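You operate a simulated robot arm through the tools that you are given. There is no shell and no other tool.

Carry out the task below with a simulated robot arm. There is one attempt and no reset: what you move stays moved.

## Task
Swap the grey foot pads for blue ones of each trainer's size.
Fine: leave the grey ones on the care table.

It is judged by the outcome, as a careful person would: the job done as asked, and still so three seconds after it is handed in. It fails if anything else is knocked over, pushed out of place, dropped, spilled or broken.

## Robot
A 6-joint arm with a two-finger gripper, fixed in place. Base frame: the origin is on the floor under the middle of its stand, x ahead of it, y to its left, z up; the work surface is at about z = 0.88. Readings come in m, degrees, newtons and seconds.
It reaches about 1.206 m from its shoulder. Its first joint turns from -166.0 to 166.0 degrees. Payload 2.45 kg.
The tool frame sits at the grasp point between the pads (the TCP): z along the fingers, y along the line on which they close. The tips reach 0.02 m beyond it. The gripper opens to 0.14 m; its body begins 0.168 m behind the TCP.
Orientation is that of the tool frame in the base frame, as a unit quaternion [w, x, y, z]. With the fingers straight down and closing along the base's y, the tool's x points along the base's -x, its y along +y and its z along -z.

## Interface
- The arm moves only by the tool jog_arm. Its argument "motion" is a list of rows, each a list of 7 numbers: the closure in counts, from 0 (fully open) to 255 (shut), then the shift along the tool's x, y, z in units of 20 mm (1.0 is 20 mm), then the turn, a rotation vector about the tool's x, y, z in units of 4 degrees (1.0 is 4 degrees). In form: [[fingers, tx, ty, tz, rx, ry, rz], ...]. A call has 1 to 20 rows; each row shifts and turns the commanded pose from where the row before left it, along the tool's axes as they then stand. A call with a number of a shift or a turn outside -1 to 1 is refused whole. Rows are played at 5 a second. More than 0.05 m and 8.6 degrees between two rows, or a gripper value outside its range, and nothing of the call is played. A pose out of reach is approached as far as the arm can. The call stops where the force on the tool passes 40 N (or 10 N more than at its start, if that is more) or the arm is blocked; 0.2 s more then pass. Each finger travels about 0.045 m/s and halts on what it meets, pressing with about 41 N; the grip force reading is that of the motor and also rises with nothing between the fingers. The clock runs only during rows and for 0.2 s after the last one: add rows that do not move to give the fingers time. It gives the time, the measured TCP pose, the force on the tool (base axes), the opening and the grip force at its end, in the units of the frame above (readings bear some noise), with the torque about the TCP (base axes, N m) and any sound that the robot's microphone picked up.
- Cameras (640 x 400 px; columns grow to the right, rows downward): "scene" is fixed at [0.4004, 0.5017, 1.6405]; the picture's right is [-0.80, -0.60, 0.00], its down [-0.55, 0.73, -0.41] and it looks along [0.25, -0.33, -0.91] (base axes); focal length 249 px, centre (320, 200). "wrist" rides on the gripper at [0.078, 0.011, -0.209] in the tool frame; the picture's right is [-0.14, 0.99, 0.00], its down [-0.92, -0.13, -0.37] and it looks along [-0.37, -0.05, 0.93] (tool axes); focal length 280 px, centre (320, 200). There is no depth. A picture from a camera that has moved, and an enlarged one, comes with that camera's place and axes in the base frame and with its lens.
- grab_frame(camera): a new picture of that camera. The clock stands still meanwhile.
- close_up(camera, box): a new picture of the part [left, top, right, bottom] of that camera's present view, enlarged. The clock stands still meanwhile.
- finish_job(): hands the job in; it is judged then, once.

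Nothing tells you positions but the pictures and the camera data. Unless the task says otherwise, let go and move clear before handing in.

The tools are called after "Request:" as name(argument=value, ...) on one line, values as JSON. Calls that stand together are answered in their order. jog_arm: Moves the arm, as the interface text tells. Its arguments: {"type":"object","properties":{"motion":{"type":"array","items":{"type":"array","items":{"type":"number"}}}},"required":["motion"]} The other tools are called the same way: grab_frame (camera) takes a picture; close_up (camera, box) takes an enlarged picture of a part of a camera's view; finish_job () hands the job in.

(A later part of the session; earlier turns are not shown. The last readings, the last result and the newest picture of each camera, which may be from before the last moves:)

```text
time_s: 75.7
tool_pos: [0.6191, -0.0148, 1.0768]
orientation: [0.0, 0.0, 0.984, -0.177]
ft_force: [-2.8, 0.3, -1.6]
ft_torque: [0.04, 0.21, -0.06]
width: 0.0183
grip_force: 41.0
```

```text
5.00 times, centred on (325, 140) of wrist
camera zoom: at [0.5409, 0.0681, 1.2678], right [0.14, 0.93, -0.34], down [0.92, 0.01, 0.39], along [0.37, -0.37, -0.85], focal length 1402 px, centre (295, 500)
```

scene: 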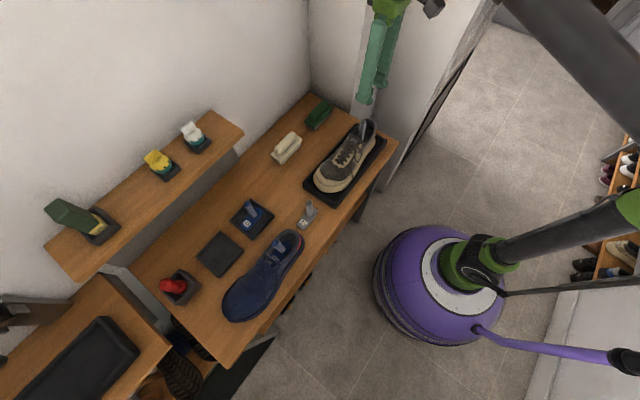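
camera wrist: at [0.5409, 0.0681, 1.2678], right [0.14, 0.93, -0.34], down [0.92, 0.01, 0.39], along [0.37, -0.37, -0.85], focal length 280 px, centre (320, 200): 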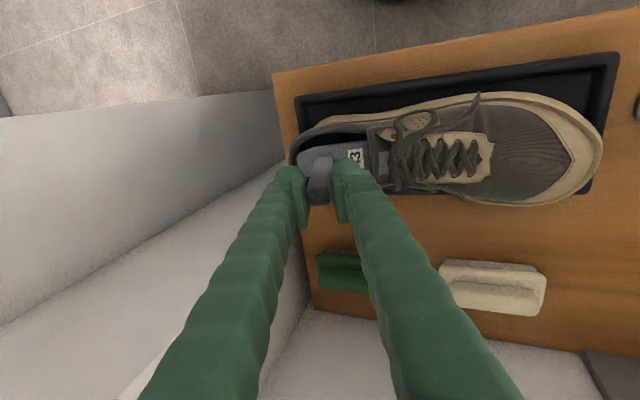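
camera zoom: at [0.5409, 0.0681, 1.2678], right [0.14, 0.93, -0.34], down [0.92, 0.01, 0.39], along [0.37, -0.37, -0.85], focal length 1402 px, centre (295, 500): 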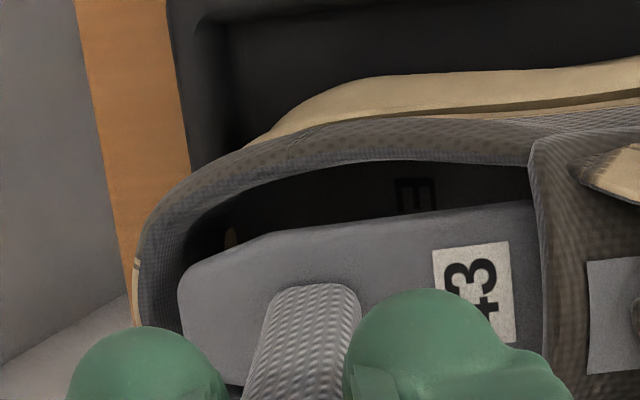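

The scene view shows the shoe has been lifted with the pad: its toe is hooked under the tongue. I reverse the last steps to set the shoe back down in its tray.

Request:
jog_arm(motion=[[255, 0, 0.213, 0.2141, 0, 0, 0], [255, 0, 0.213, 0.2141, 0, 0, 0], [255, 0, 0, 0, 0, 0, 0]])

Request:
close_up(camera="scene", box=[300, 80, 400, 210])

Request:
grab_frame(camera="wrist")

```text
time_s: 76.5
tool_pos: [0.6177, -0.009, 1.0663]
orientation: [0.0, 0.0, 0.984, -0.176]
ft_force: [4.8, 12.1, 25.9]
ft_torque: [-0.69, -0.67, 0.47]
width: 0.0182
grip_force: 41.7
```

```text
3.08 times, centred on (350, 145) of scene
camera zoom: at [0.4004, 0.5017, 1.6405], right [-0.8, -0.6, 0.0], down [-0.55, 0.73, -0.41], along [0.25, -0.33, -0.91], focal length 765 px, centre (228, 369)
```

zoom: 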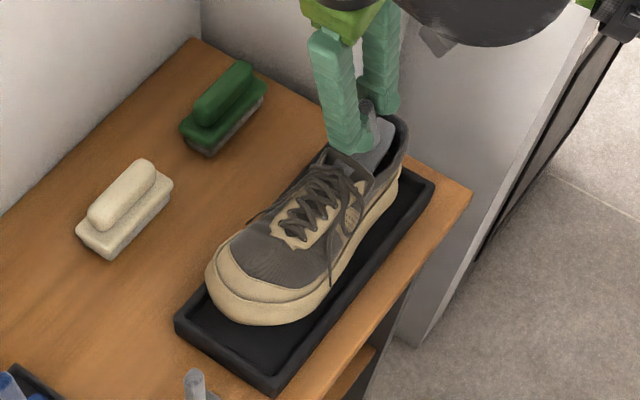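

```text
taken
camera wrist: at [0.5402, 0.0739, 1.2564], right [0.14, 0.93, -0.34], down [0.92, 0.01, 0.39], along [0.37, -0.37, -0.85], focal length 280 px, centre (320, 200)
```

wrist: 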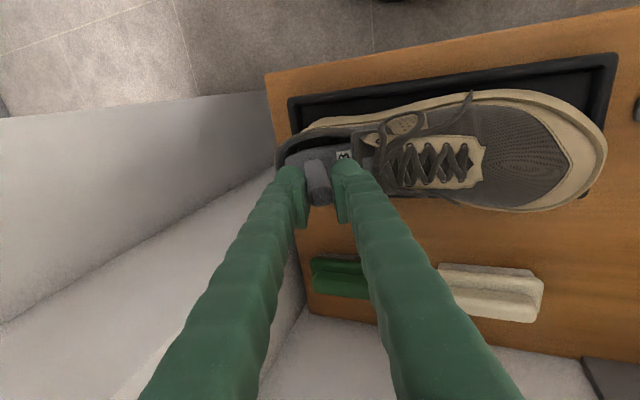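

The shoe seems to rest on the tray rim now rather than inside it. I raise slightly to unload and inspect closely before doing anything else.

Request:
jog_arm(motion=[[255, 0, -0.05, -0.15, 0, 0, 0], [255, 0, 0, 0, 0, 0, 0]])

Request:
close_up(camera="scene", box=[320, 110, 400, 200])

Request:
close_up(camera="wrist", box=[260, 40, 640, 240])

Request:
close_up(camera="wrist", box=[260, 90, 380, 180])

```text
time_s: 77.1
tool_pos: [0.6181, -0.0101, 1.0687]
orientation: [0.0, 0.0, 0.984, -0.177]
ft_force: [-0.9, -0.3, 1.6]
ft_torque: [-0.08, 0.1, -0.09]
width: 0.018
grip_force: 41.2
```

```text
4.44 times, centred on (360, 155) of scene
camera zoom: at [0.4004, 0.5017, 1.6405], right [-0.8, -0.6, 0.0], down [-0.55, 0.73, -0.41], along [0.25, -0.33, -0.91], focal length 1105 px, centre (142, 400)
```

zoom: 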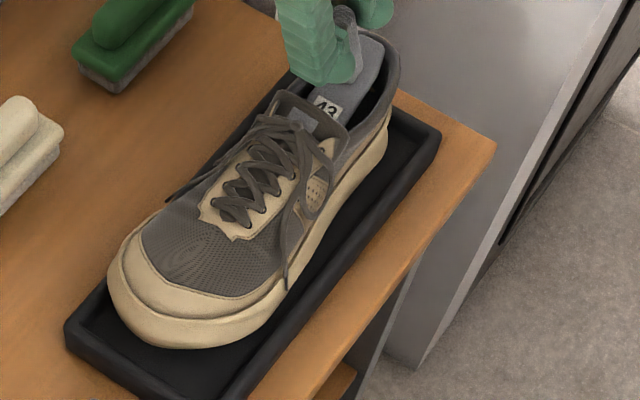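

```text
1.68 times, centred on (450, 140) of wrist
camera zoom: at [0.5404, 0.0728, 1.2593], right [0.14, 0.93, -0.34], down [0.92, 0.01, 0.39], along [0.37, -0.37, -0.85], focal length 472 px, centre (101, 301)
```

zoom: 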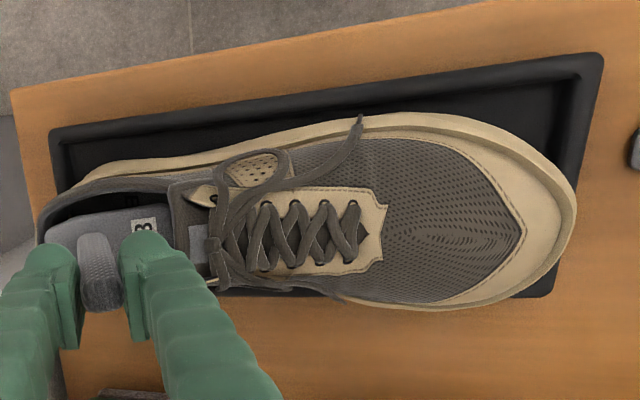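

```text
4.44 times, centred on (320, 135) of wrist
camera zoom: at [0.5404, 0.0728, 1.2593], right [0.14, 0.93, -0.34], down [0.92, 0.01, 0.39], along [0.37, -0.37, -0.85], focal length 1246 px, centre (320, 489)
```

zoom: 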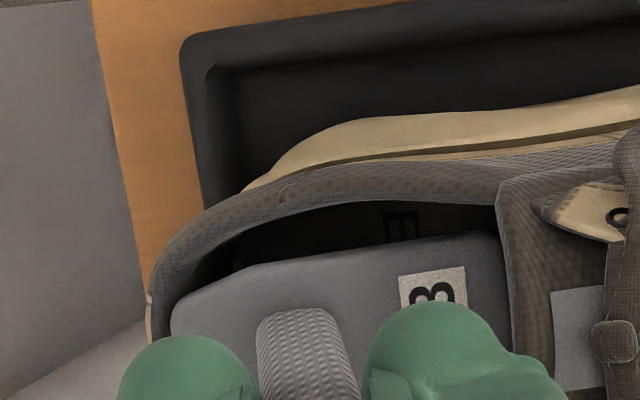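

The pad's heel sits right at the collar rim while its toe is still under the tongue. I'll pitch it further (heel up) about its toe so that it can come out backward over the heel rim, watching force.

Request:
jog_arm(motion=[[255, 0, 0.3106, -0.1689, 1, 0, 0], [255, 0, 0, 0, 0, 0, 0]])

Request:
jog_arm(motion=[[255, 0, 0.298, -0.19, 1, 0, 0], [255, 0, 0, 0, 0, 0, 0]])

Request:
close_up(camera="wrist", box=[260, 90, 380, 180])

Request:
close_up(camera="scene", box=[320, 110, 400, 200])

```text
time_s: 77.7
tool_pos: [0.618, -0.0028, 1.0698]
orientation: [0.0, 0.001, 0.977, -0.212]
ft_force: [-1.8, 0.2, 0.2]
ft_torque: [-0.12, 0.13, -0.12]
width: 0.0179
grip_force: 40.7
```

```text
time_s: 78.3
tool_pos: [0.6175, 0.0053, 1.0712]
orientation: [0.0, -0.001, 0.97, -0.245]
ft_force: [-1.9, 0.7, -0.3]
ft_torque: [-0.02, 0.1, -0.04]
width: 0.0181
grip_force: 40.7
```

```text
4.44 times, centred on (320, 135) of wrist
camera zoom: at [0.5401, 0.1137, 1.2481], right [0.14, 0.87, -0.47], down [0.92, 0.06, 0.39], along [0.37, -0.49, -0.79], focal length 1246 px, centre (320, 489)
```

zoom: 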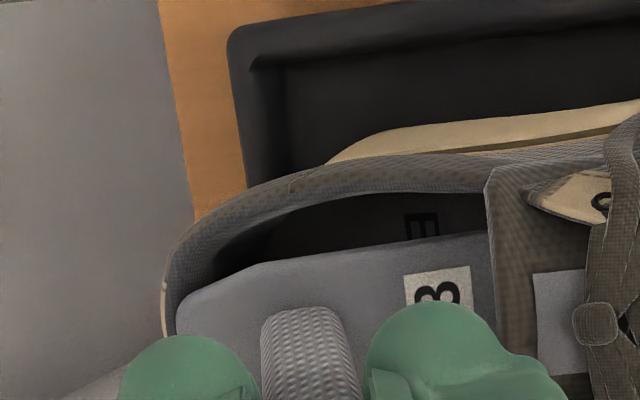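

```text
4.44 times, centred on (360, 155) of scene
camera zoom: at [0.4004, 0.5017, 1.6405], right [-0.8, -0.6, 0.0], down [-0.55, 0.73, -0.41], along [0.25, -0.33, -0.91], focal length 1105 px, centre (142, 400)
```

zoom: 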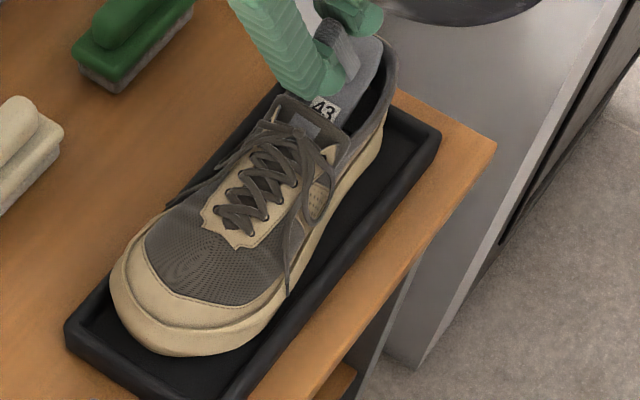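

The shoe is wedged on the pad and follows it. I'll set the shoe's heel back down into the tray in small steps, so the pad can then be freed with its toe deep in the shoe.

Request:
jog_arm(motion=[[255, 0, 0.139, 0.152, 0, 0, 0], [255, 0, 0.139, 0.152, 0, 0, 0], [255, 0, 0, 0, 0, 0, 0]])

Request:
close_up(camera="scene", box=[320, 110, 400, 200])

Request:
close_up(camera="wrist", box=[260, 40, 640, 240])

```text
time_s: 79.1
tool_pos: [0.6188, 0.0072, 1.0625]
orientation: [0.001, 0.0, 0.969, -0.245]
ft_force: [-2.2, 0.2, 1.5]
ft_torque: [-0.09, 0.11, -0.06]
width: 0.0179
grip_force: 40.8
```

```text
4.44 times, centred on (360, 155) of scene
camera zoom: at [0.4004, 0.5017, 1.6405], right [-0.8, -0.6, 0.0], down [-0.55, 0.73, -0.41], along [0.25, -0.33, -0.91], focal length 1105 px, centre (142, 400)
```

zoom: 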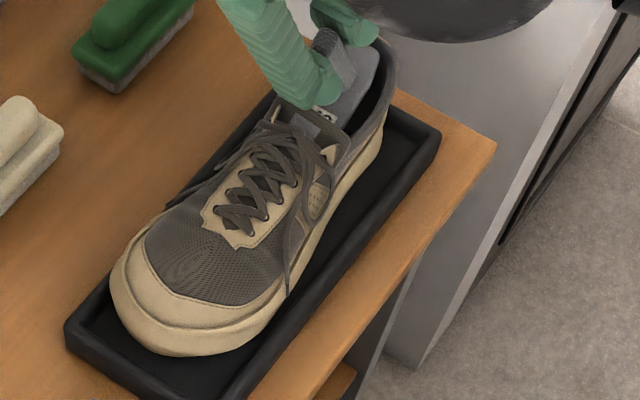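

```text
1.68 times, centred on (450, 140) of wrist
camera zoom: at [0.5402, 0.1156, 1.2403], right [0.14, 0.87, -0.47], down [0.92, 0.06, 0.39], along [0.37, -0.49, -0.79], focal length 472 px, centre (101, 301)
```

zoom: 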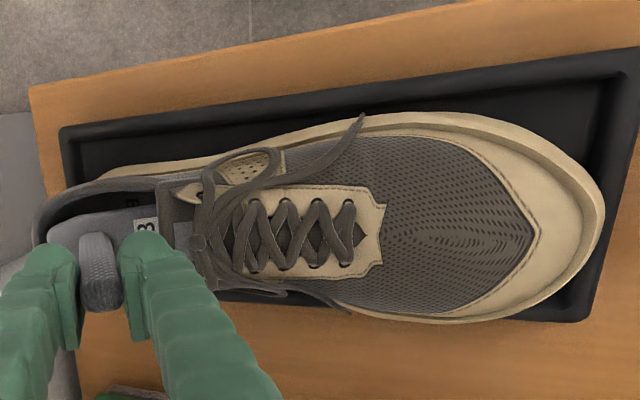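

The shoe now stays put while the pad moves down into it, so it is resting. I continue lowering the pad until its toe touches the insole.

Request:
jog_arm(motion=[[255, 0, 0.139, 0.152, 0, 0, 0], [255, 0, 0.139, 0.152, 0, 0, 0], [255, 0, 0, 0, 0, 0, 0]])

Request:
close_up(camera="scene", box=[320, 110, 400, 200])

Request:
close_up(camera="wrist", box=[260, 90, 380, 180])

```text
time_s: 79.9
tool_pos: [0.62, 0.0094, 1.0554]
orientation: [0.001, -0.001, 0.97, -0.244]
ft_force: [3.1, 3.9, 8.3]
ft_torque: [-0.38, -0.24, 0.21]
width: 0.0183
grip_force: 41.1
```

```text
4.44 times, centred on (360, 155) of scene
camera zoom: at [0.4004, 0.5017, 1.6405], right [-0.8, -0.6, 0.0], down [-0.55, 0.73, -0.41], along [0.25, -0.33, -0.91], focal length 1105 px, centre (142, 400)
```

zoom: 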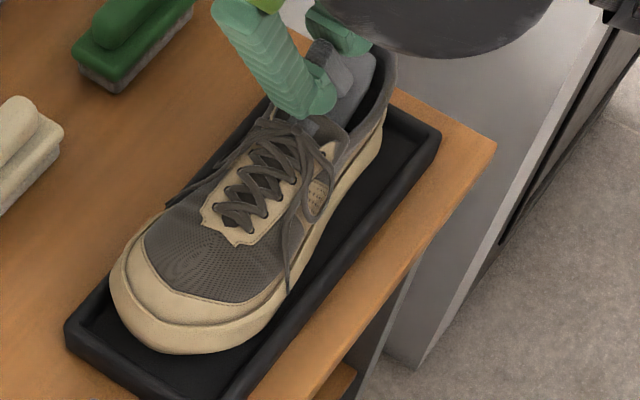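

```text
4.44 times, centred on (320, 135) of wrist
camera zoom: at [0.5411, 0.118, 1.2323], right [0.14, 0.87, -0.47], down [0.92, 0.06, 0.39], along [0.37, -0.49, -0.79], focal length 1246 px, centre (320, 489)
```

zoom: 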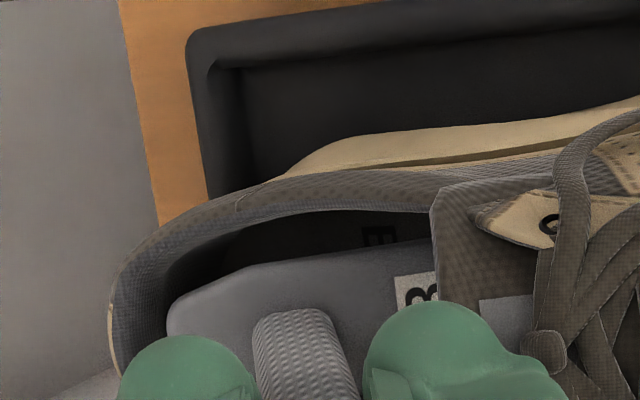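

The toe is on the insole and the shoe is not moving. I unload 2 mm and slide the pad's toe forward, deeper under the tongue, before pitching further.

Request:
jog_arm(motion=[[255, 0, -0.0476, -0.088, 0, 0, 0], [255, 0, 0.12, -0.0933, 0, 0, 0], [255, 0, 0.12, -0.0933, 0, 0, 0], [255, 0, 0, 0, 0, 0, 0]])

Request:
jog_arm(motion=[[255, 0, 0.12, -0.0933, 0, 0, 0], [255, 0, 0.12, -0.0933, 0, 0, 0], [255, 0, 0, 0, 0, 0, 0]])

Request:
close_up(camera="wrist", box=[260, 90, 380, 180])

Request:
close_up(camera="scene", box=[320, 110, 400, 200])

```text
time_s: 80.9
tool_pos: [0.6181, 0.0146, 1.0593]
orientation: [0.0, 0.0, 0.969, -0.245]
ft_force: [-2.0, -0.6, 0.1]
ft_torque: [-0.14, 0.12, -0.15]
width: 0.0181
grip_force: 40.6
```

```text
time_s: 81.7
tool_pos: [0.618, 0.0201, 1.0597]
orientation: [0.001, -0.001, 0.97, -0.245]
ft_force: [0.6, -0.4, -0.6]
ft_torque: [0.03, 0.0, 0.0]
width: 0.0184
grip_force: 40.7
```

```text
4.44 times, centred on (320, 135) of wrist
camera zoom: at [0.5404, 0.1296, 1.2369], right [0.14, 0.87, -0.47], down [0.92, 0.06, 0.39], along [0.37, -0.49, -0.79], focal length 1246 px, centre (320, 489)
```

zoom: 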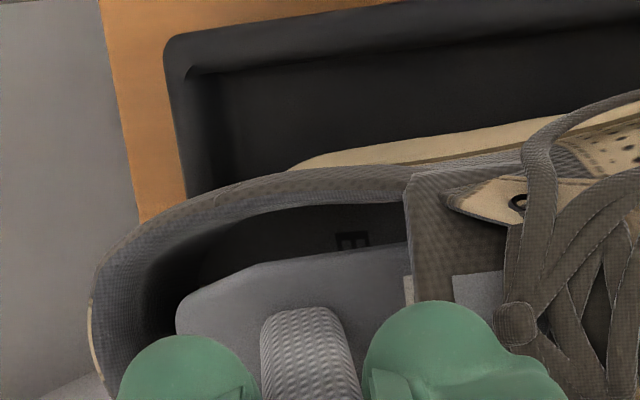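

```text
4.44 times, centred on (360, 155) of scene
camera zoom: at [0.4004, 0.5017, 1.6405], right [-0.8, -0.6, 0.0], down [-0.55, 0.73, -0.41], along [0.25, -0.33, -0.91], focal length 1105 px, centre (142, 400)
```

zoom: 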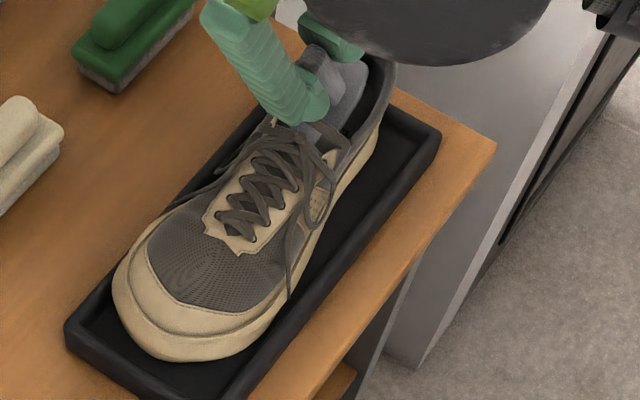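

The pad is free inside the shoe with space behind its heel. I pitch it further, pivoting about its toe.

Request:
jog_arm(motion=[[255, 0, 0.2936, -0.193, 1, 0, 0], [255, 0, 0, 0, 0, 0, 0]])

Request:
jog_arm(motion=[[255, 0, 0.286, -0.193, 1, 0, 0], [255, 0, 0, 0, 0, 0, 0]])

Request:
close_up(camera="wrist", box=[260, 90, 380, 180])

Request:
close_up(camera="scene", box=[320, 110, 400, 200])

```text
time_s: 82.3
tool_pos: [0.618, 0.0274, 1.0598]
orientation: [0.0, -0.001, 0.96, -0.279]
ft_force: [-0.2, -0.1, 0.1]
ft_torque: [0.0, 0.03, 0.0]
width: 0.0183
grip_force: 41.1
```

```text
time_s: 82.9
tool_pos: [0.6178, 0.0338, 1.0602]
orientation: [0.001, 0.0, 0.95, -0.312]
ft_force: [-0.5, -0.8, 0.4]
ft_torque: [0.01, 0.05, -0.01]
width: 0.018
grip_force: 41.0
```

```text
4.44 times, centred on (320, 135) of wrist
camera zoom: at [0.5407, 0.167, 1.2212], right [0.14, 0.8, -0.59], down [0.92, 0.12, 0.37], along [0.37, -0.59, -0.72], focal length 1246 px, centre (320, 489)
```

zoom: 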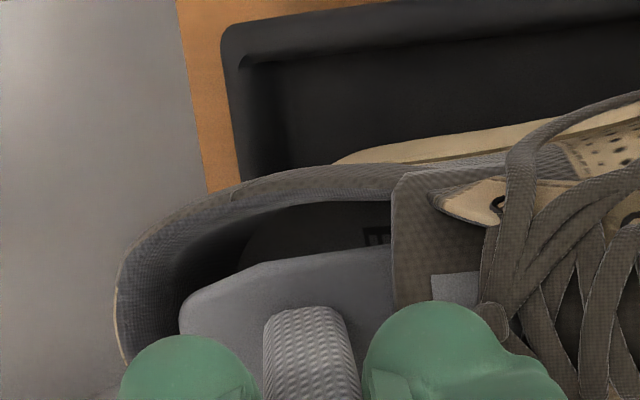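

```text
4.44 times, centred on (360, 155) of scene
camera zoom: at [0.4004, 0.5017, 1.6405], right [-0.8, -0.6, 0.0], down [-0.55, 0.73, -0.41], along [0.25, -0.33, -0.91], focal length 1105 px, centre (142, 400)
```

zoom: 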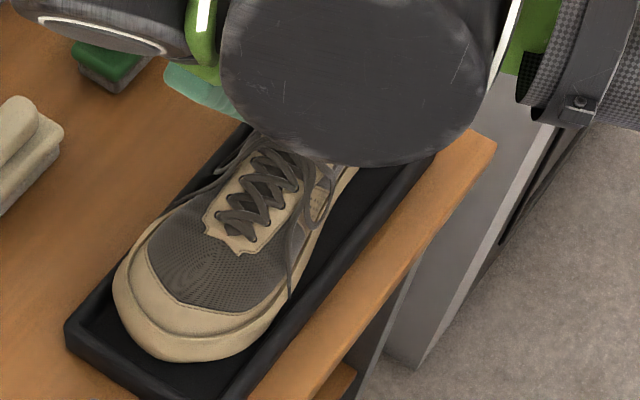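

Heel of the pad is now above the collar and nothing is touching. I pull it out backward along its own length, checking force.

Request:
jog_arm(motion=[[255, 0, -0.2493, -0.0113, 0, 0, 0], [255, 0, -0.2493, -0.0113, 0, 0, 0], [255, 0, 0, 0, 0, 0, 0]])

Request:
jog_arm(motion=[[255, 0, -0.2493, -0.0113, 0, 0, 0], [255, 0, -0.2493, -0.0113, 0, 0, 0], [255, 0, 0, 0, 0, 0, 0]])

Request:
close_up(camera="wrist", box=[260, 90, 380, 180])

Request:
close_up(camera="scene", box=[320, 110, 400, 200])

```text
time_s: 83.7
tool_pos: [0.6181, 0.0258, 1.0661]
orientation: [0.0, 0.0, 0.95, -0.312]
ft_force: [0.4, 0.2, -0.2]
ft_torque: [0.02, -0.02, 0.01]
width: 0.0185
grip_force: 41.1
```

```text
time_s: 84.5
tool_pos: [0.6181, 0.0191, 1.074]
orientation: [0.0, -0.001, 0.95, -0.312]
ft_force: [0.2, -0.4, -0.8]
ft_torque: [0.01, 0.04, -0.05]
width: 0.018
grip_force: 40.9
```

```text
4.44 times, centred on (320, 135) of wrist
camera zoom: at [0.541, 0.1516, 1.2334], right [0.14, 0.8, -0.59], down [0.92, 0.12, 0.37], along [0.37, -0.59, -0.72], focal length 1246 px, centre (320, 489)
```

zoom: 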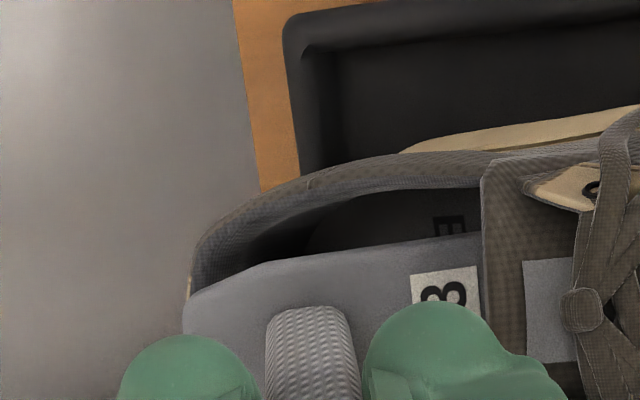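

```text
4.44 times, centred on (360, 155) of scene
camera zoom: at [0.4004, 0.5017, 1.6405], right [-0.8, -0.6, 0.0], down [-0.55, 0.73, -0.41], along [0.25, -0.33, -0.91], focal length 1105 px, centre (142, 400)
```

zoom: 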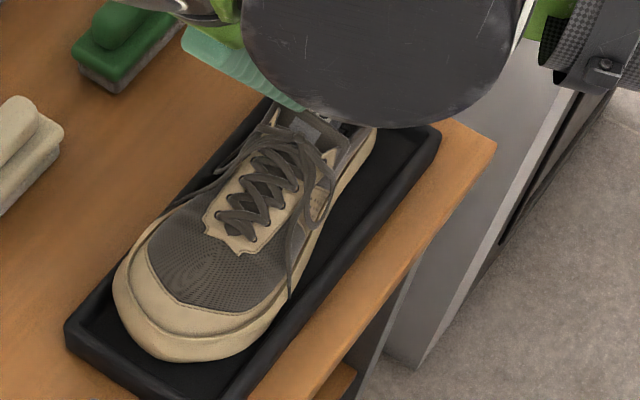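

Moving freely with the shoe still. I continue pulling back another 20 mm.

Request:
jog_arm(motion=[[255, 0, -0.2493, -0.03, 0, 0, 0], [255, 0, -0.2493, -0.03, 0, 0, 0], [255, 0, 0, 0, 0, 0, 0]])

Request:
jog_arm(motion=[[255, 0, -0.2493, -0.03, 0, 0, 0], [255, 0, -0.2493, -0.03, 0, 0, 0], [255, 0, 0, 0, 0, 0, 0]])

Request:
close_up(camera="wrist", box=[240, 80, 400, 200])

Request:
close_up(camera="scene", box=[320, 110, 400, 200])

```text
time_s: 85.3
tool_pos: [0.6174, 0.0117, 1.0794]
orientation: [0.0, -0.001, 0.95, -0.313]
ft_force: [0.0, 0.4, -0.6]
ft_torque: [0.0, 0.03, 0.01]
width: 0.0178
grip_force: 41.0
```

```text
time_s: 86.1
tool_pos: [0.6168, 0.0041, 1.0869]
orientation: [0.0, 0.0, 0.95, -0.312]
ft_force: [0.7, -0.7, -0.2]
ft_torque: [0.05, -0.02, 0.02]
width: 0.0179
grip_force: 40.8
```

```text
3.33 times, centred on (320, 140) of wrist
camera zoom: at [0.5404, 0.136, 1.2467], right [0.14, 0.8, -0.59], down [0.92, 0.12, 0.37], along [0.37, -0.59, -0.72], focal length 935 px, centre (320, 400)
```

zoom: 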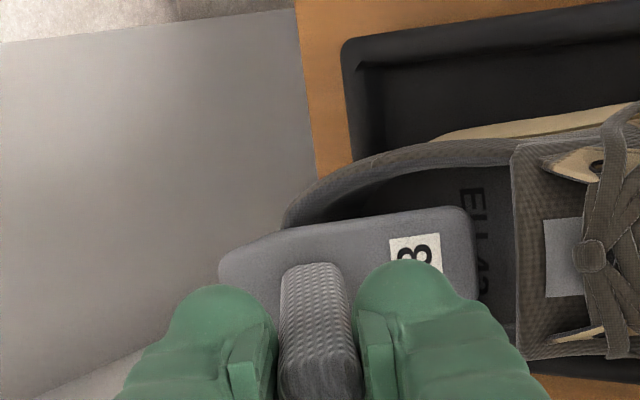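

```text
4.44 times, centred on (360, 155) of scene
camera zoom: at [0.4004, 0.5017, 1.6405], right [-0.8, -0.6, 0.0], down [-0.55, 0.73, -0.41], along [0.25, -0.33, -0.91], focal length 1105 px, centre (142, 400)
```

zoom: 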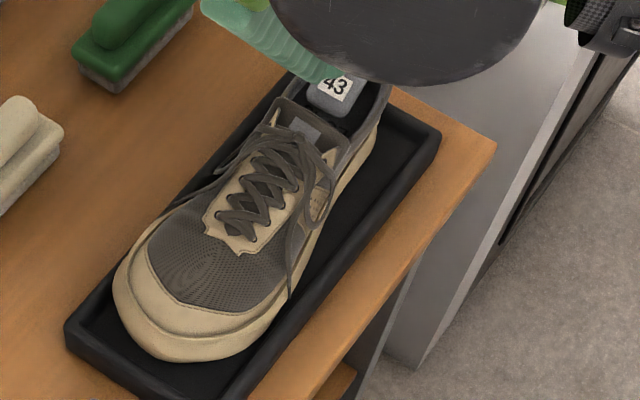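

The toe is now fully clear of the tongue and the shoe did not move. I lift the pad straight up and level the tool.

Request:
jog_arm(motion=[[255, 0, -0.297, -0.4025, 0, 0, 0], [255, 0, -0.5934, -0.8049, 0, 0, 0], [255, 0, -0.5934, -0.8049, 0, 0, 0], [255, 0, -0.5934, -0.8049, 0, 0, 0], [255, 0, -0.5934, -0.8049, 0, 0, 0], [255, 0, 0, 0, -1, 0, 0], [255, 0, 0, 0, -1, 0, 0], [255, 0, 0, 0, -1, 0, 0], [255, 0, 0, 0, -1, 0, 0], [255, 0, 0, 0, -1, 0, 0], [255, 0, 0, 0, -1, 0, 0], [255, 0, 0, 0, -1, 0, 0], [255, 0, 0, 0, -1, 0, 0], [255, 0, 0, 0, -1, 0, 0], [255, 0, 0, 0, -0.1, 0, 0], [255, 0, 0, 0, 0, 0, 0]])

Request:
grab_frame(camera="wrist")

Request:
close_up(camera="scene", box=[290, 80, 420, 210])

```text
time_s: 89.5
tool_pos: [0.6186, 0.0054, 1.1761]
orientation: [0.0, -0.001, 1.0, 0.001]
ft_force: [0.5, 0.2, -0.2]
ft_torque: [0.0, -0.04, 0.02]
width: 0.018
grip_force: 41.1
```

```text
taken
camera wrist: at [0.541, 0.0148, 1.384], right [0.14, 0.99, 0.0], down [0.92, -0.13, 0.37], along [0.37, -0.05, -0.93], focal length 280 px, centre (320, 200)
```

wrist: 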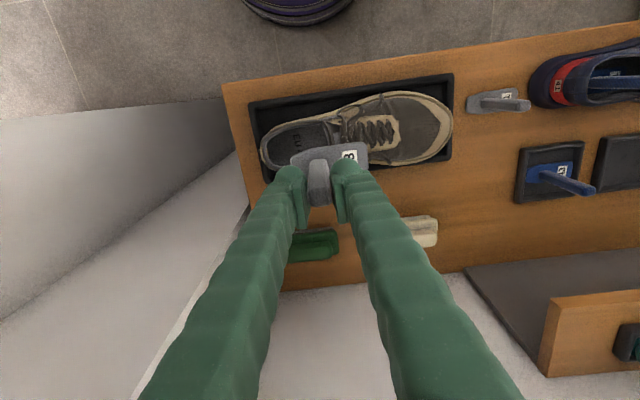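

```text
3.08 times, centred on (355, 145) of scene
camera zoom: at [0.4004, 0.5017, 1.6405], right [-0.8, -0.6, 0.0], down [-0.55, 0.73, -0.41], along [0.25, -0.33, -0.91], focal length 765 px, centre (212, 369)
```

zoom: 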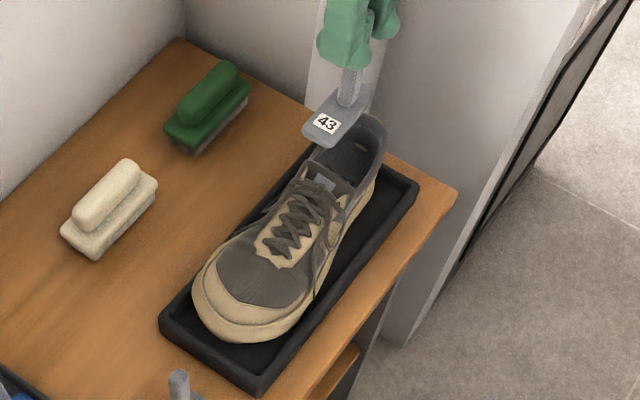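

The grey 43 pad is out and the tan trainer is sitting in its tray. I carry the pad to a free table spot at about [0.735, 0.272] and lower it.

Request:
jog_arm(motion=[[255, -0.416, 0.952, 0, 0, 0, 0], [255, -0.416, 0.952, 0, 0, 0, 0], [255, -0.416, 0.952, 0, 0, 0, 0], [255, -0.416, 0.952, 0, 0, 0, 0], [255, -0.416, 0.952, 0, 0, 0, 0], [255, -0.416, 0.952, 0, 0, 0, 0], [255, -0.416, 0.952, 0, 0, 0, 0], [255, -0.416, 0.952, 0, 0, 0, 0], [255, -0.416, 0.952, 0, 0, 0, 0], [255, -0.416, 0.952, 0, 0, 0, 0], [255, -0.416, 0.952, 0, 0, 0, 0], [255, -0.416, 0.952, 0, 0, 0, 0], [255, -0.416, 0.952, 0, 0, 0, 0], [255, -0.416, 0.952, 0, 0, 0, 0], [255, 0, 0, 0, 0, 0, 0]])

Request:
grab_frame(camera="wrist")

Request:
grab_frame(camera="scene")

```text
time_s: 92.7
tool_pos: [0.7347, 0.2708, 1.1779]
orientation: [-0.001, -0.001, 1.0, -0.001]
ft_force: [-0.6, -1.5, -0.7]
ft_torque: [-0.01, -0.01, 0.02]
width: 0.0179
grip_force: 41.1
```

```text
taken
camera wrist: at [0.657, 0.2822, 1.3844], right [0.14, 0.99, 0.0], down [0.92, -0.13, 0.37], along [0.37, -0.05, -0.93], focal length 280 px, centre (320, 200)
```

wrist: 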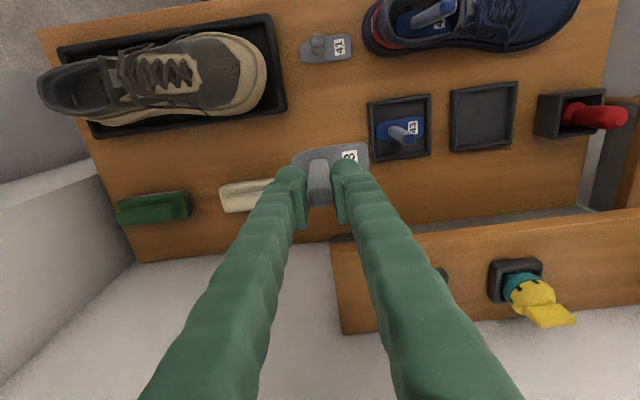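

```text
taken
```

scene: 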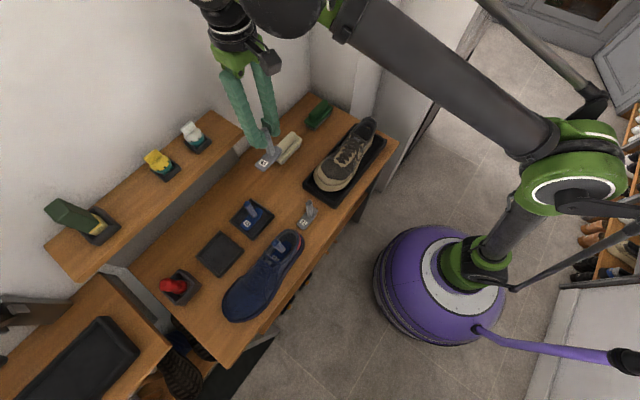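

The spot below is empty table. I lower the pad toward it.

Request:
jog_arm(motion=[[255, 0, 0, 1, 0, 0, 0], [255, 0, 0, 1, 0, 0, 0], [255, 0, 0, 1, 0, 0, 0], [255, 0, 0, 1, 0, 0, 0], [255, 0, 0, 1, 0, 0, 0], [255, 0, 0, 1, 0, 0, 0], [255, 0, 0, 1, 0, 0, 0], [255, 0, 0, 1, 0, 0, 0], [255, 0, 0, 1, 0, 0, 0], [255, 0, 0, 0.6, 0, 0, 0], [255, 0, 0, 0, 0, 0, 0]])

Request:
close_up(camera="wrist", box=[220, 90, 420, 240])

```text
time_s: 95.1
tool_pos: [0.7341, 0.2711, 0.9845]
orientation: [0.0, -0.001, 1.0, 0.0]
ft_force: [0.3, 0.5, -0.6]
ft_torque: [0.01, -0.03, 0.01]
width: 0.0182
grip_force: 41.2
```

```text
2.67 times, centred on (320, 165) of wrist
camera zoom: at [0.6567, 0.281, 1.1928], right [0.14, 0.99, 0.0], down [0.92, -0.13, 0.37], along [0.37, -0.05, -0.93], focal length 748 px, centre (320, 293)
```

zoom: 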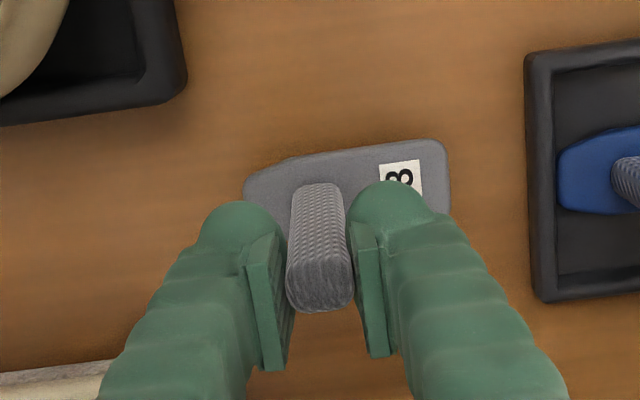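

Fine downward steps to contact.

Request:
jog_arm(motion=[[255, 0, 0, 0.2, 0, 0, 0], [255, 0, 0, 0.2, 0, 0, 0], [255, 0, 0, 0.2, 0, 0, 0], [255, 0, 0, 0, 0, 0, 0]])

Request:
jog_arm(motion=[[255, 0, 0, 0.1, 0, 0, 0], [255, 0, 0, 0.1, 0, 0, 0], [255, 0, 0, 0, 0, 0, 0]])

Request:
jog_arm(motion=[[255, 0, 0, 0.08, 0, 0, 0], [255, 0, 0, 0, 0, 0, 0]])

Request:
jog_arm(motion=[[255, 0, 0, 0.08, 0, 0, 0], [255, 0, 0, 0, 0, 0, 0]])

```text
time_s: 96.1
tool_pos: [0.7336, 0.2711, 0.9739]
orientation: [0.001, 0.0, 1.0, 0.0]
ft_force: [-0.5, -2.2, 12.4]
ft_torque: [-0.03, -0.22, 0.0]
width: 0.0182
grip_force: 41.1
```

```text
time_s: 96.5
tool_pos: [0.7338, 0.2696, 0.9733]
orientation: [0.001, -0.001, 1.0, 0.001]
ft_force: [-2.1, 0.5, 18.7]
ft_torque: [-0.09, -0.02, -0.02]
width: 0.0182
grip_force: 41.0
stopped in row 2: the force on the tool passed its limit at 47 N (the readings are from after the stop); the commanded pose is now the measured one
```

```text
time_s: 97.0
tool_pos: [0.7343, 0.2692, 0.9725]
orientation: [0.002, -0.001, 1.0, 0.001]
ft_force: [-3.3, -0.4, 17.0]
ft_torque: [0.03, 0.23, 0.07]
width: 0.018
grip_force: 40.9
stopped in row 2: the force on the tool passed its limit at 45 N (the readings are from after the stop); the commanded pose is now the measured one
```

```text
time_s: 97.4
tool_pos: [0.7337, 0.2689, 0.9733]
orientation: [0.001, -0.002, 1.0, 0.001]
ft_force: [-3.2, -0.2, 18.1]
ft_torque: [0.0, 0.15, 0.0]
width: 0.018
grip_force: 41.4
stopped in row 2: the force on the tool passed its limit at 43 N (the readings are from after the stop); the commanded pose is now the measured one
```

It is on the table (the handle had slipped a few mm in the grip earlier). I unload and release.

Request:
jog_arm(motion=[[255, 0, 0, -0.05, 0, 0, 0], [235, 0, 0, 0, 0, 0, 0], [215, 0, 0, 0, 0, 0, 0], [190, 0, 0, 0, 0, 0, 0], [164, 0, 0, 0, 0, 0, 0], [164, 0, 0, 0, 0, 0, 0]])

Request:
close_up(camera="wrist", box=[220, 90, 420, 240])

```text
time_s: 98.8
tool_pos: [0.7349, 0.2691, 0.9712]
orientation: [0.002, -0.001, 1.0, 0.001]
ft_force: [0.4, 0.6, -0.1]
ft_torque: [0.0, -0.01, 0.01]
width: 0.05
grip_force: 0.0
```

```text
2.67 times, centred on (320, 165) of wrist
camera zoom: at [0.6569, 0.2801, 1.1801], right [0.14, 0.99, 0.0], down [0.92, -0.13, 0.37], along [0.37, -0.05, -0.93], focal length 748 px, centre (320, 293)
```

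zoom: 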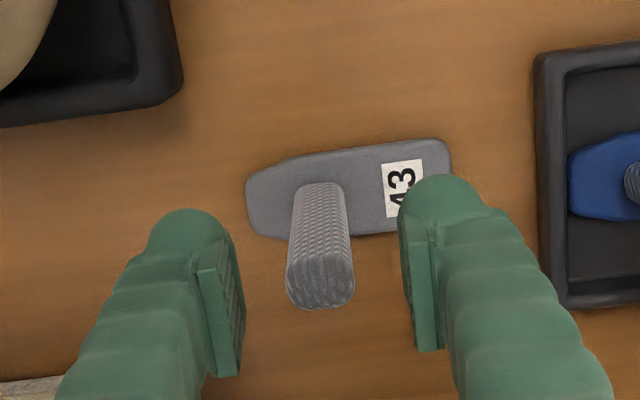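

Grey 43 stands on the table. I rise and move to the earlier viewpoint over the tan trainer to compare its position with the start.

Request:
jog_arm(motion=[[164, 0, 0, -1, 0, 0, 0], [164, 0, 0, -1, 0, 0, 0], [164, 0, 0, -1, 0, 0, 0], [164, 0, 0, -1, 0, 0, 0], [164, 0, 0, -1, 0, 0, 0], [164, 0, 0, -1, 0, 0, 0], [164, 0, 0, -1, 0, 0, 0], [164, 0, 0, -1, 0, 0, 0], [164, 0, 0, -1, 0, 0, 0], [164, 0, 0, -1, 0, 0, 0], [164, 0, 0, -1, 0, 0, 0], [164, 0, 0, -1, 0, 0, 0], [164, 0, 0, -1, 0, 0, 0], [164, 0, 0, -1, 0, 0, 0], [164, 0, 0, -0.5, 0, 0, 0]])

Request:
jog_arm(motion=[[164, 0.489, -0.947, 0, 0, 0, 0], [164, 0.489, -0.947, 0, 0, 0, 0], [164, 0.489, -0.947, 0, 0, 0, 0], [164, 0.489, -0.947, 0, 0, 0, 0], [164, 0.489, -0.947, 0, 0, 0, 0], [164, 0.489, -0.947, 0, 0, 0, 0], [164, 0.489, -0.947, 0, 0, 0, 0], [164, 0.489, -0.947, 0, 0, 0, 0], [164, 0.489, -0.947, 0, 0, 0, 0], [164, 0.489, -0.947, 0, 0, 0, 0], [164, 0.489, -0.947, 0, 0, 0, 0], [164, 0.489, -0.947, 0, 0, 0, 0], [164, 0.489, -0.947, 0, 0, 0, 0], [164, 0.489, -0.947, 0, 0, 0, 0], [164, 0.489, -0.947, 0, 0, 0, 0], [164, 0.489, -0.947, 0, 0, 0, 0], [164, 0.489, -0.947, 0, 0, 0, 0], [164, 0.489, -0.947, 0, 0, 0, 0], [164, 0, 0, 0, 0, 0, 0]])

Request:
grab_frame(camera="wrist")

Request:
close_up(camera="wrist", box=[300, 95, 480, 207])

Request:
close_up(camera="scene", box=[290, 90, 420, 210])

```text
time_s: 102.0
tool_pos: [0.734, 0.2681, 1.2635]
orientation: [0.001, -0.001, 1.0, 0.001]
ft_force: [-0.6, -0.3, -0.4]
ft_torque: [-0.02, -0.04, 0.01]
width: 0.0499
grip_force: 0.0
```

```text
time_s: 106.0
tool_pos: [0.5591, -0.0716, 1.2614]
orientation: [0.002, -0.001, 1.0, 0.0]
ft_force: [-1.6, -0.1, 0.4]
ft_torque: [0.02, 0.03, 0.01]
width: 0.05
grip_force: 0.2
```

```text
taken
camera wrist: at [0.4803, -0.061, 1.4684], right [0.14, 0.99, 0.0], down [0.92, -0.13, 0.37], along [0.37, -0.05, -0.93], focal length 280 px, centre (320, 200)
```

wrist: 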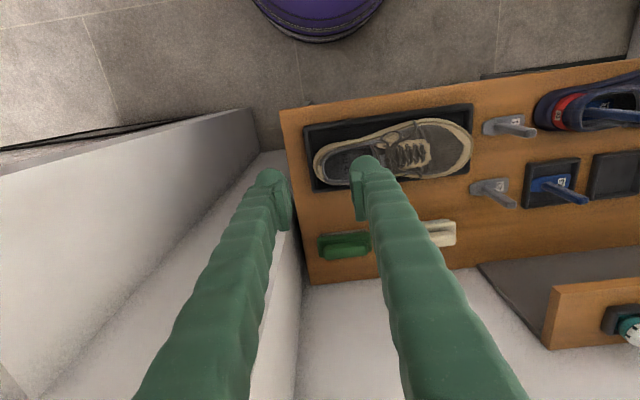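

```text
3.56 times, centred on (390, 151) of wrist
camera zoom: at [0.4803, -0.061, 1.4684], right [0.14, 0.99, 0.0], down [0.92, -0.13, 0.37], along [0.37, -0.05, -0.93], focal length 997 px, centre (71, 374)
```

zoom: 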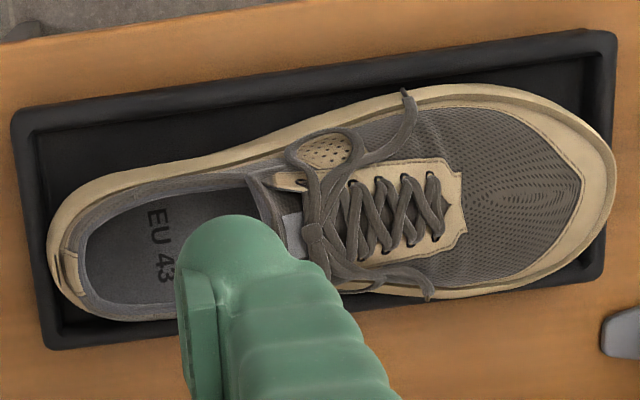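

```text
3.33 times, centred on (355, 150) of scene
camera zoom: at [0.4004, 0.5017, 1.6405], right [-0.8, -0.6, 0.0], down [-0.55, 0.73, -0.41], along [0.25, -0.33, -0.91], focal length 829 px, centre (203, 367)
```

zoom: 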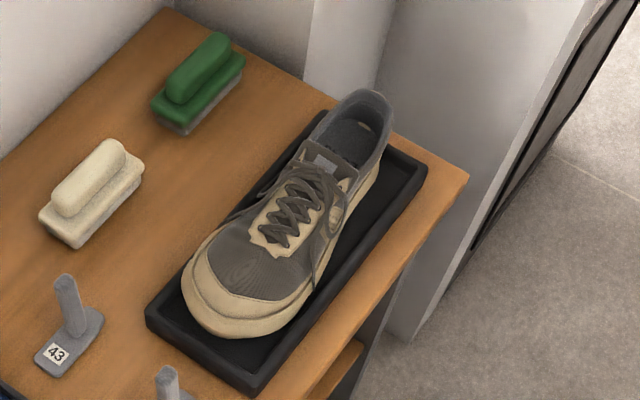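

Trainer is in the tray but looks shifted ~6-8 mm toward the wall side. I look closer to see whether it is flat or resting on the tray's rim.

Request:
close_up(camera="scene", box=[300, 140, 370, 210])

Request:
close_up(camera="scene", box=[330, 105, 400, 170])

Request:
close_up(camera="wrist", box=[380, 110, 480, 195])

```text
5.71 times, centred on (335, 175) of scene
camera zoom: at [0.4004, 0.5017, 1.6405], right [-0.8, -0.6, 0.0], down [-0.55, 0.73, -0.41], along [0.25, -0.33, -0.91], focal length 1421 px, centre (234, 343)
```

zoom: 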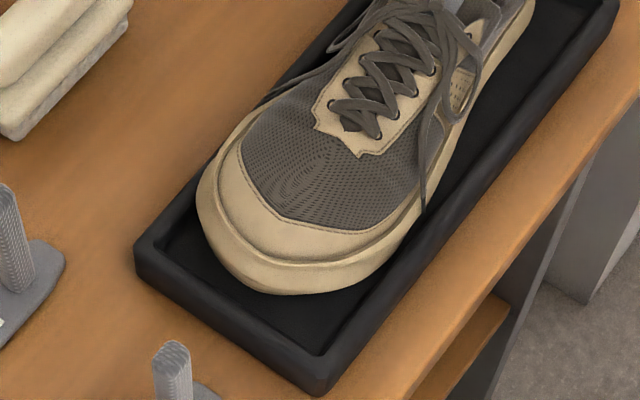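

```text
6.15 times, centred on (365, 138) of scene
camera zoom: at [0.4004, 0.5017, 1.6405], right [-0.8, -0.6, 0.0], down [-0.55, 0.73, -0.41], along [0.25, -0.33, -0.91], focal length 1530 px, centre (43, 585)
```

zoom: 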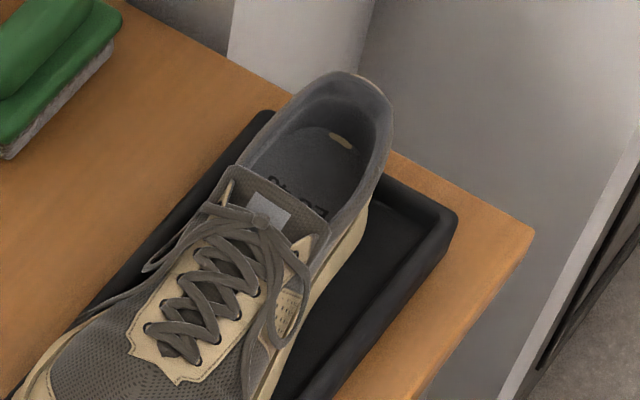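

```text
4.71 times, centred on (430, 152) of wrist
camera zoom: at [0.4803, -0.061, 1.4684], right [0.14, 0.99, 0.0], down [0.92, -0.13, 0.37], along [0.37, -0.05, -0.93], focal length 1320 px, centre (-198, 424)
```

zoom: 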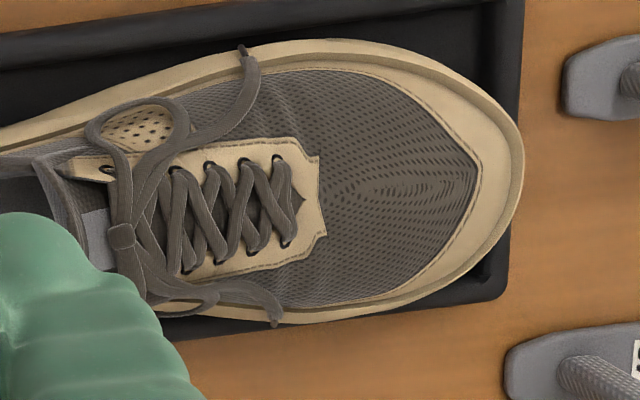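

It seems the shoe's heel may be raised ~1 cm (tongue corner triangulates higher than before). I repeat the earlier tilted heel view for a direct comparison.

Request:
jog_arm(motion=[[164, 0, -1, 0, 0, 0, 0], [164, 0, -1, 0, 0, 0, 0], [164, 0, -1, 0, 0, 0, 0], [164, 0, 0, 0, -1, 0, 0], [164, 0, 0, 0, -1, 0, 0], [164, 0, 0, 0, -1, 0, 0], [164, 0, 0, 0, -1, 0, 0], [164, 0, 0, 0, -1, 0, 0], [164, 0, 0, 0, -1, 0, 0], [164, 0, 0, 0, -1, 0, 0], [164, 0, 0, 0, 0, 0, 0]])

Request:
close_up(camera="wrist", box=[240, 120, 340, 205])

Request:
close_up(camera="wrist", box=[235, 100, 395, 210])

```text
time_s: 108.4
tool_pos: [0.5587, -0.132, 1.2626]
orientation: [0.002, -0.001, 0.97, 0.243]
ft_force: [0.0, -0.6, -0.2]
ft_torque: [0.01, 0.0, 0.0]
width: 0.0499
grip_force: 0.1
```

```text
4.71 times, centred on (290, 162) of wrist
camera zoom: at [0.4805, -0.2201, 1.4499], right [0.13, 0.87, 0.47], down [0.92, -0.28, 0.27], along [0.37, 0.39, -0.84], focal length 1320 px, centre (461, 376)
```

zoom: 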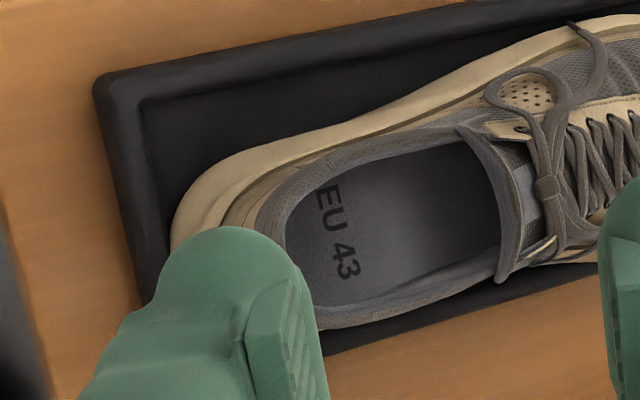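

```text
3.64 times, centred on (315, 155) of wrist
camera zoom: at [0.4805, -0.2201, 1.4499], right [0.13, 0.87, 0.47], down [0.92, -0.28, 0.27], along [0.37, 0.39, -0.84], focal length 1020 px, centre (338, 364)
```

zoom: 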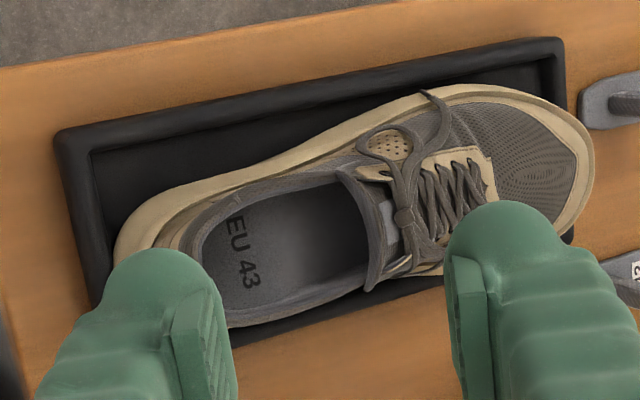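

Comparing views, the shoe is seated in its tray, shifted only about 5 mm, upright and stable. Next I fetch the blue 43 pad: untilt and travel to above its handle (≈[0.743, 0.397]).

Request:
jog_arm(motion=[[164, 0, 0, 0, 1, 0, 0], [164, 0, 0, 0, 1, 0, 0], [164, 0, 0, 0, 1, 0, 0], [164, 0, 0, 0, 1, 0, 0], [164, 0, 0, 0, 1, 0, 0], [164, 0, 0, 0, 1, 0, 0], [164, 0, 0, 0, 1, 0, 0], [164, -0.35, 1, 0, 0, 0, 0], [164, -0.35, 1, 0, 0, 0, 0], [164, -0.35, 1, 0, 0, 0, 0], [164, -0.35, 1, 0, 0, 0, 0], [164, -0.35, 1, 0, 0, 0, 0], [164, -0.35, 1, 0, 0, 0, 0], [164, -0.35, 1, 0, 0, 0, 0], [164, -0.35, 1, 0, 0, 0, 0], [164, -0.35, 1, 0, 0, 0, 0], [164, -0.35, 1, 0, 0, 0, 0], [164, -0.35, 1, 0, 0, 0, 0], [164, -0.35, 1, 0, 0, 0, 0], [164, -0.35, 1, 0, 0, 0, 0]])

Request:
jog_arm(motion=[[164, -0.35, 1, 0, 0, 0, 0], [164, -0.35, 1, 0, 0, 0, 0], [164, -0.35, 1, 0, 0, 0, 0], [164, -0.35, 1, 0, 0, 0, 0], [164, -0.35, 1, 0, 0, 0, 0], [164, -0.35, 1, 0, 0, 0, 0], [164, -0.35, 1, 0, 0, 0, 0], [164, -0.35, 1, 0, 0, 0, 0], [164, -0.35, 1, 0, 0, 0, 0], [164, -0.35, 1, 0, 0, 0, 0], [164, -0.35, 1, 0, 0, 0, 0], [164, -0.35, 1, 0, 0, 0, 0], [164, -0.35, 1, 0, 0, 0, 0], [164, -0.15, 0.5, 0, 0, 0, 0], [164, 0, 0, 1, 0, 0, 0], [164, 0, 0, 1, 0, 0, 0], [164, 0, 0, 1, 0, 0, 0], [164, 0, 0, 1, 0, 0, 0], [164, 0, 0, 1, 0, 0, 0], [164, 0, 0, 1, 0, 0, 0]])

Request:
grab_frame(camera="wrist")

Request:
close_up(camera="wrist", box=[260, 90, 400, 190])

```text
time_s: 112.6
tool_pos: [0.6487, 0.1279, 1.2624]
orientation: [0.002, -0.001, 1.0, 0.0]
ft_force: [-0.1, 0.6, 0.2]
ft_torque: [0.06, -0.01, -0.01]
width: 0.0501
grip_force: 0.1
```

```text
time_s: 116.8
tool_pos: [0.734, 0.3863, 1.1362]
orientation: [0.002, -0.001, 1.0, 0.001]
ft_force: [-0.1, -0.7, -0.2]
ft_torque: [0.0, 0.01, 0.0]
width: 0.0501
grip_force: 0.0
out of reach, approached as far as the arm can: row 13, 14
```

```text
taken
camera wrist: at [0.6559, 0.3971, 1.3438], right [0.14, 0.99, 0.0], down [0.92, -0.13, 0.37], along [0.37, -0.05, -0.93], focal length 280 px, centre (320, 200)
```

wrist: 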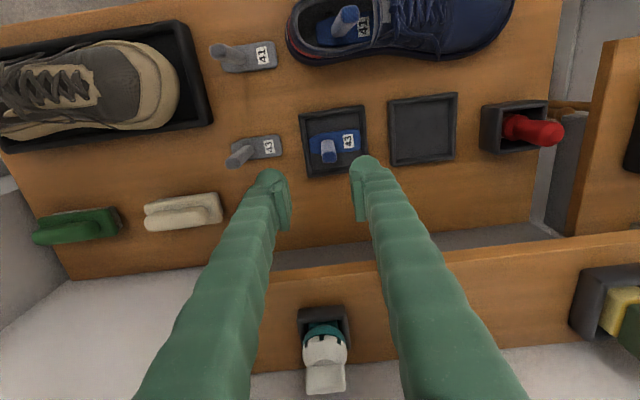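

```text
4.00 times, centred on (330, 140) of wrist
camera zoom: at [0.6559, 0.3971, 1.3438], right [0.14, 0.99, 0.0], down [0.92, -0.13, 0.37], along [0.37, -0.05, -0.93], focal length 1122 px, centre (280, 440)
```

zoom: 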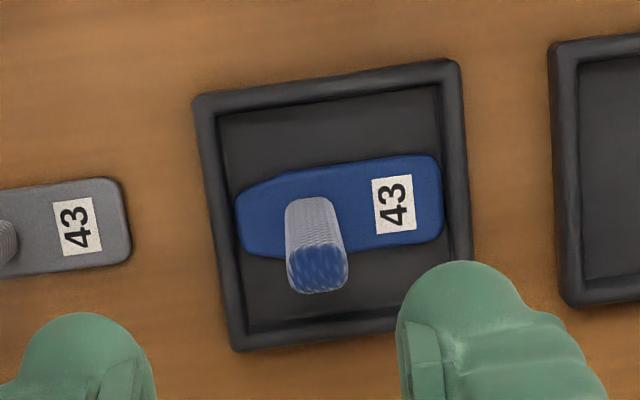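

Blue 43's handle is at about [0.742, 0.398]. I correct and descend to grasp height.

Request:
jog_arm(motion=[[164, -0.4, 0.58, 0, 0, 0, 0], [164, 0, 0, 1, 0, 0, 0], [164, 0, 0, 1, 0, 0, 0], [164, 0, 0, 1, 0, 0, 0], [164, 0, 0, 1, 0, 0, 0], [164, 0, 0, 1, 0, 0, 0], [164, 0, 0, 0, 0, 0, 0]])

Request:
close_up(camera="wrist", box=[220, 90, 420, 240])

```text
time_s: 118.4
tool_pos: [0.7408, 0.3972, 1.0341]
orientation: [0.001, -0.001, 1.0, 0.002]
ft_force: [-0.5, 0.5, 0.2]
ft_torque: [-0.02, 0.01, 0.03]
width: 0.0498
grip_force: 0.0
```

```text
2.67 times, centred on (320, 165) of wrist
camera zoom: at [0.6635, 0.4078, 1.2422], right [0.14, 0.99, 0.0], down [0.92, -0.13, 0.37], along [0.37, -0.05, -0.93], focal length 748 px, centre (320, 293)
```

zoom: 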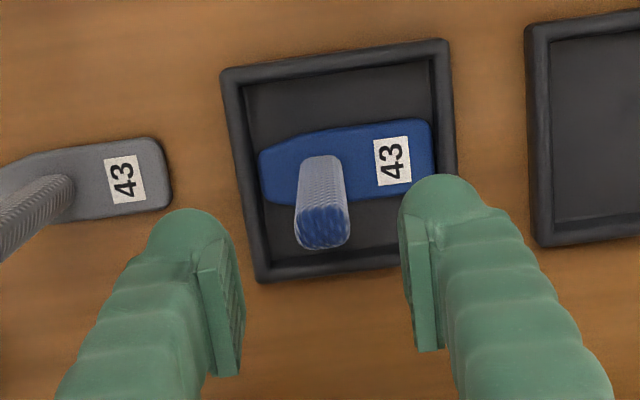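

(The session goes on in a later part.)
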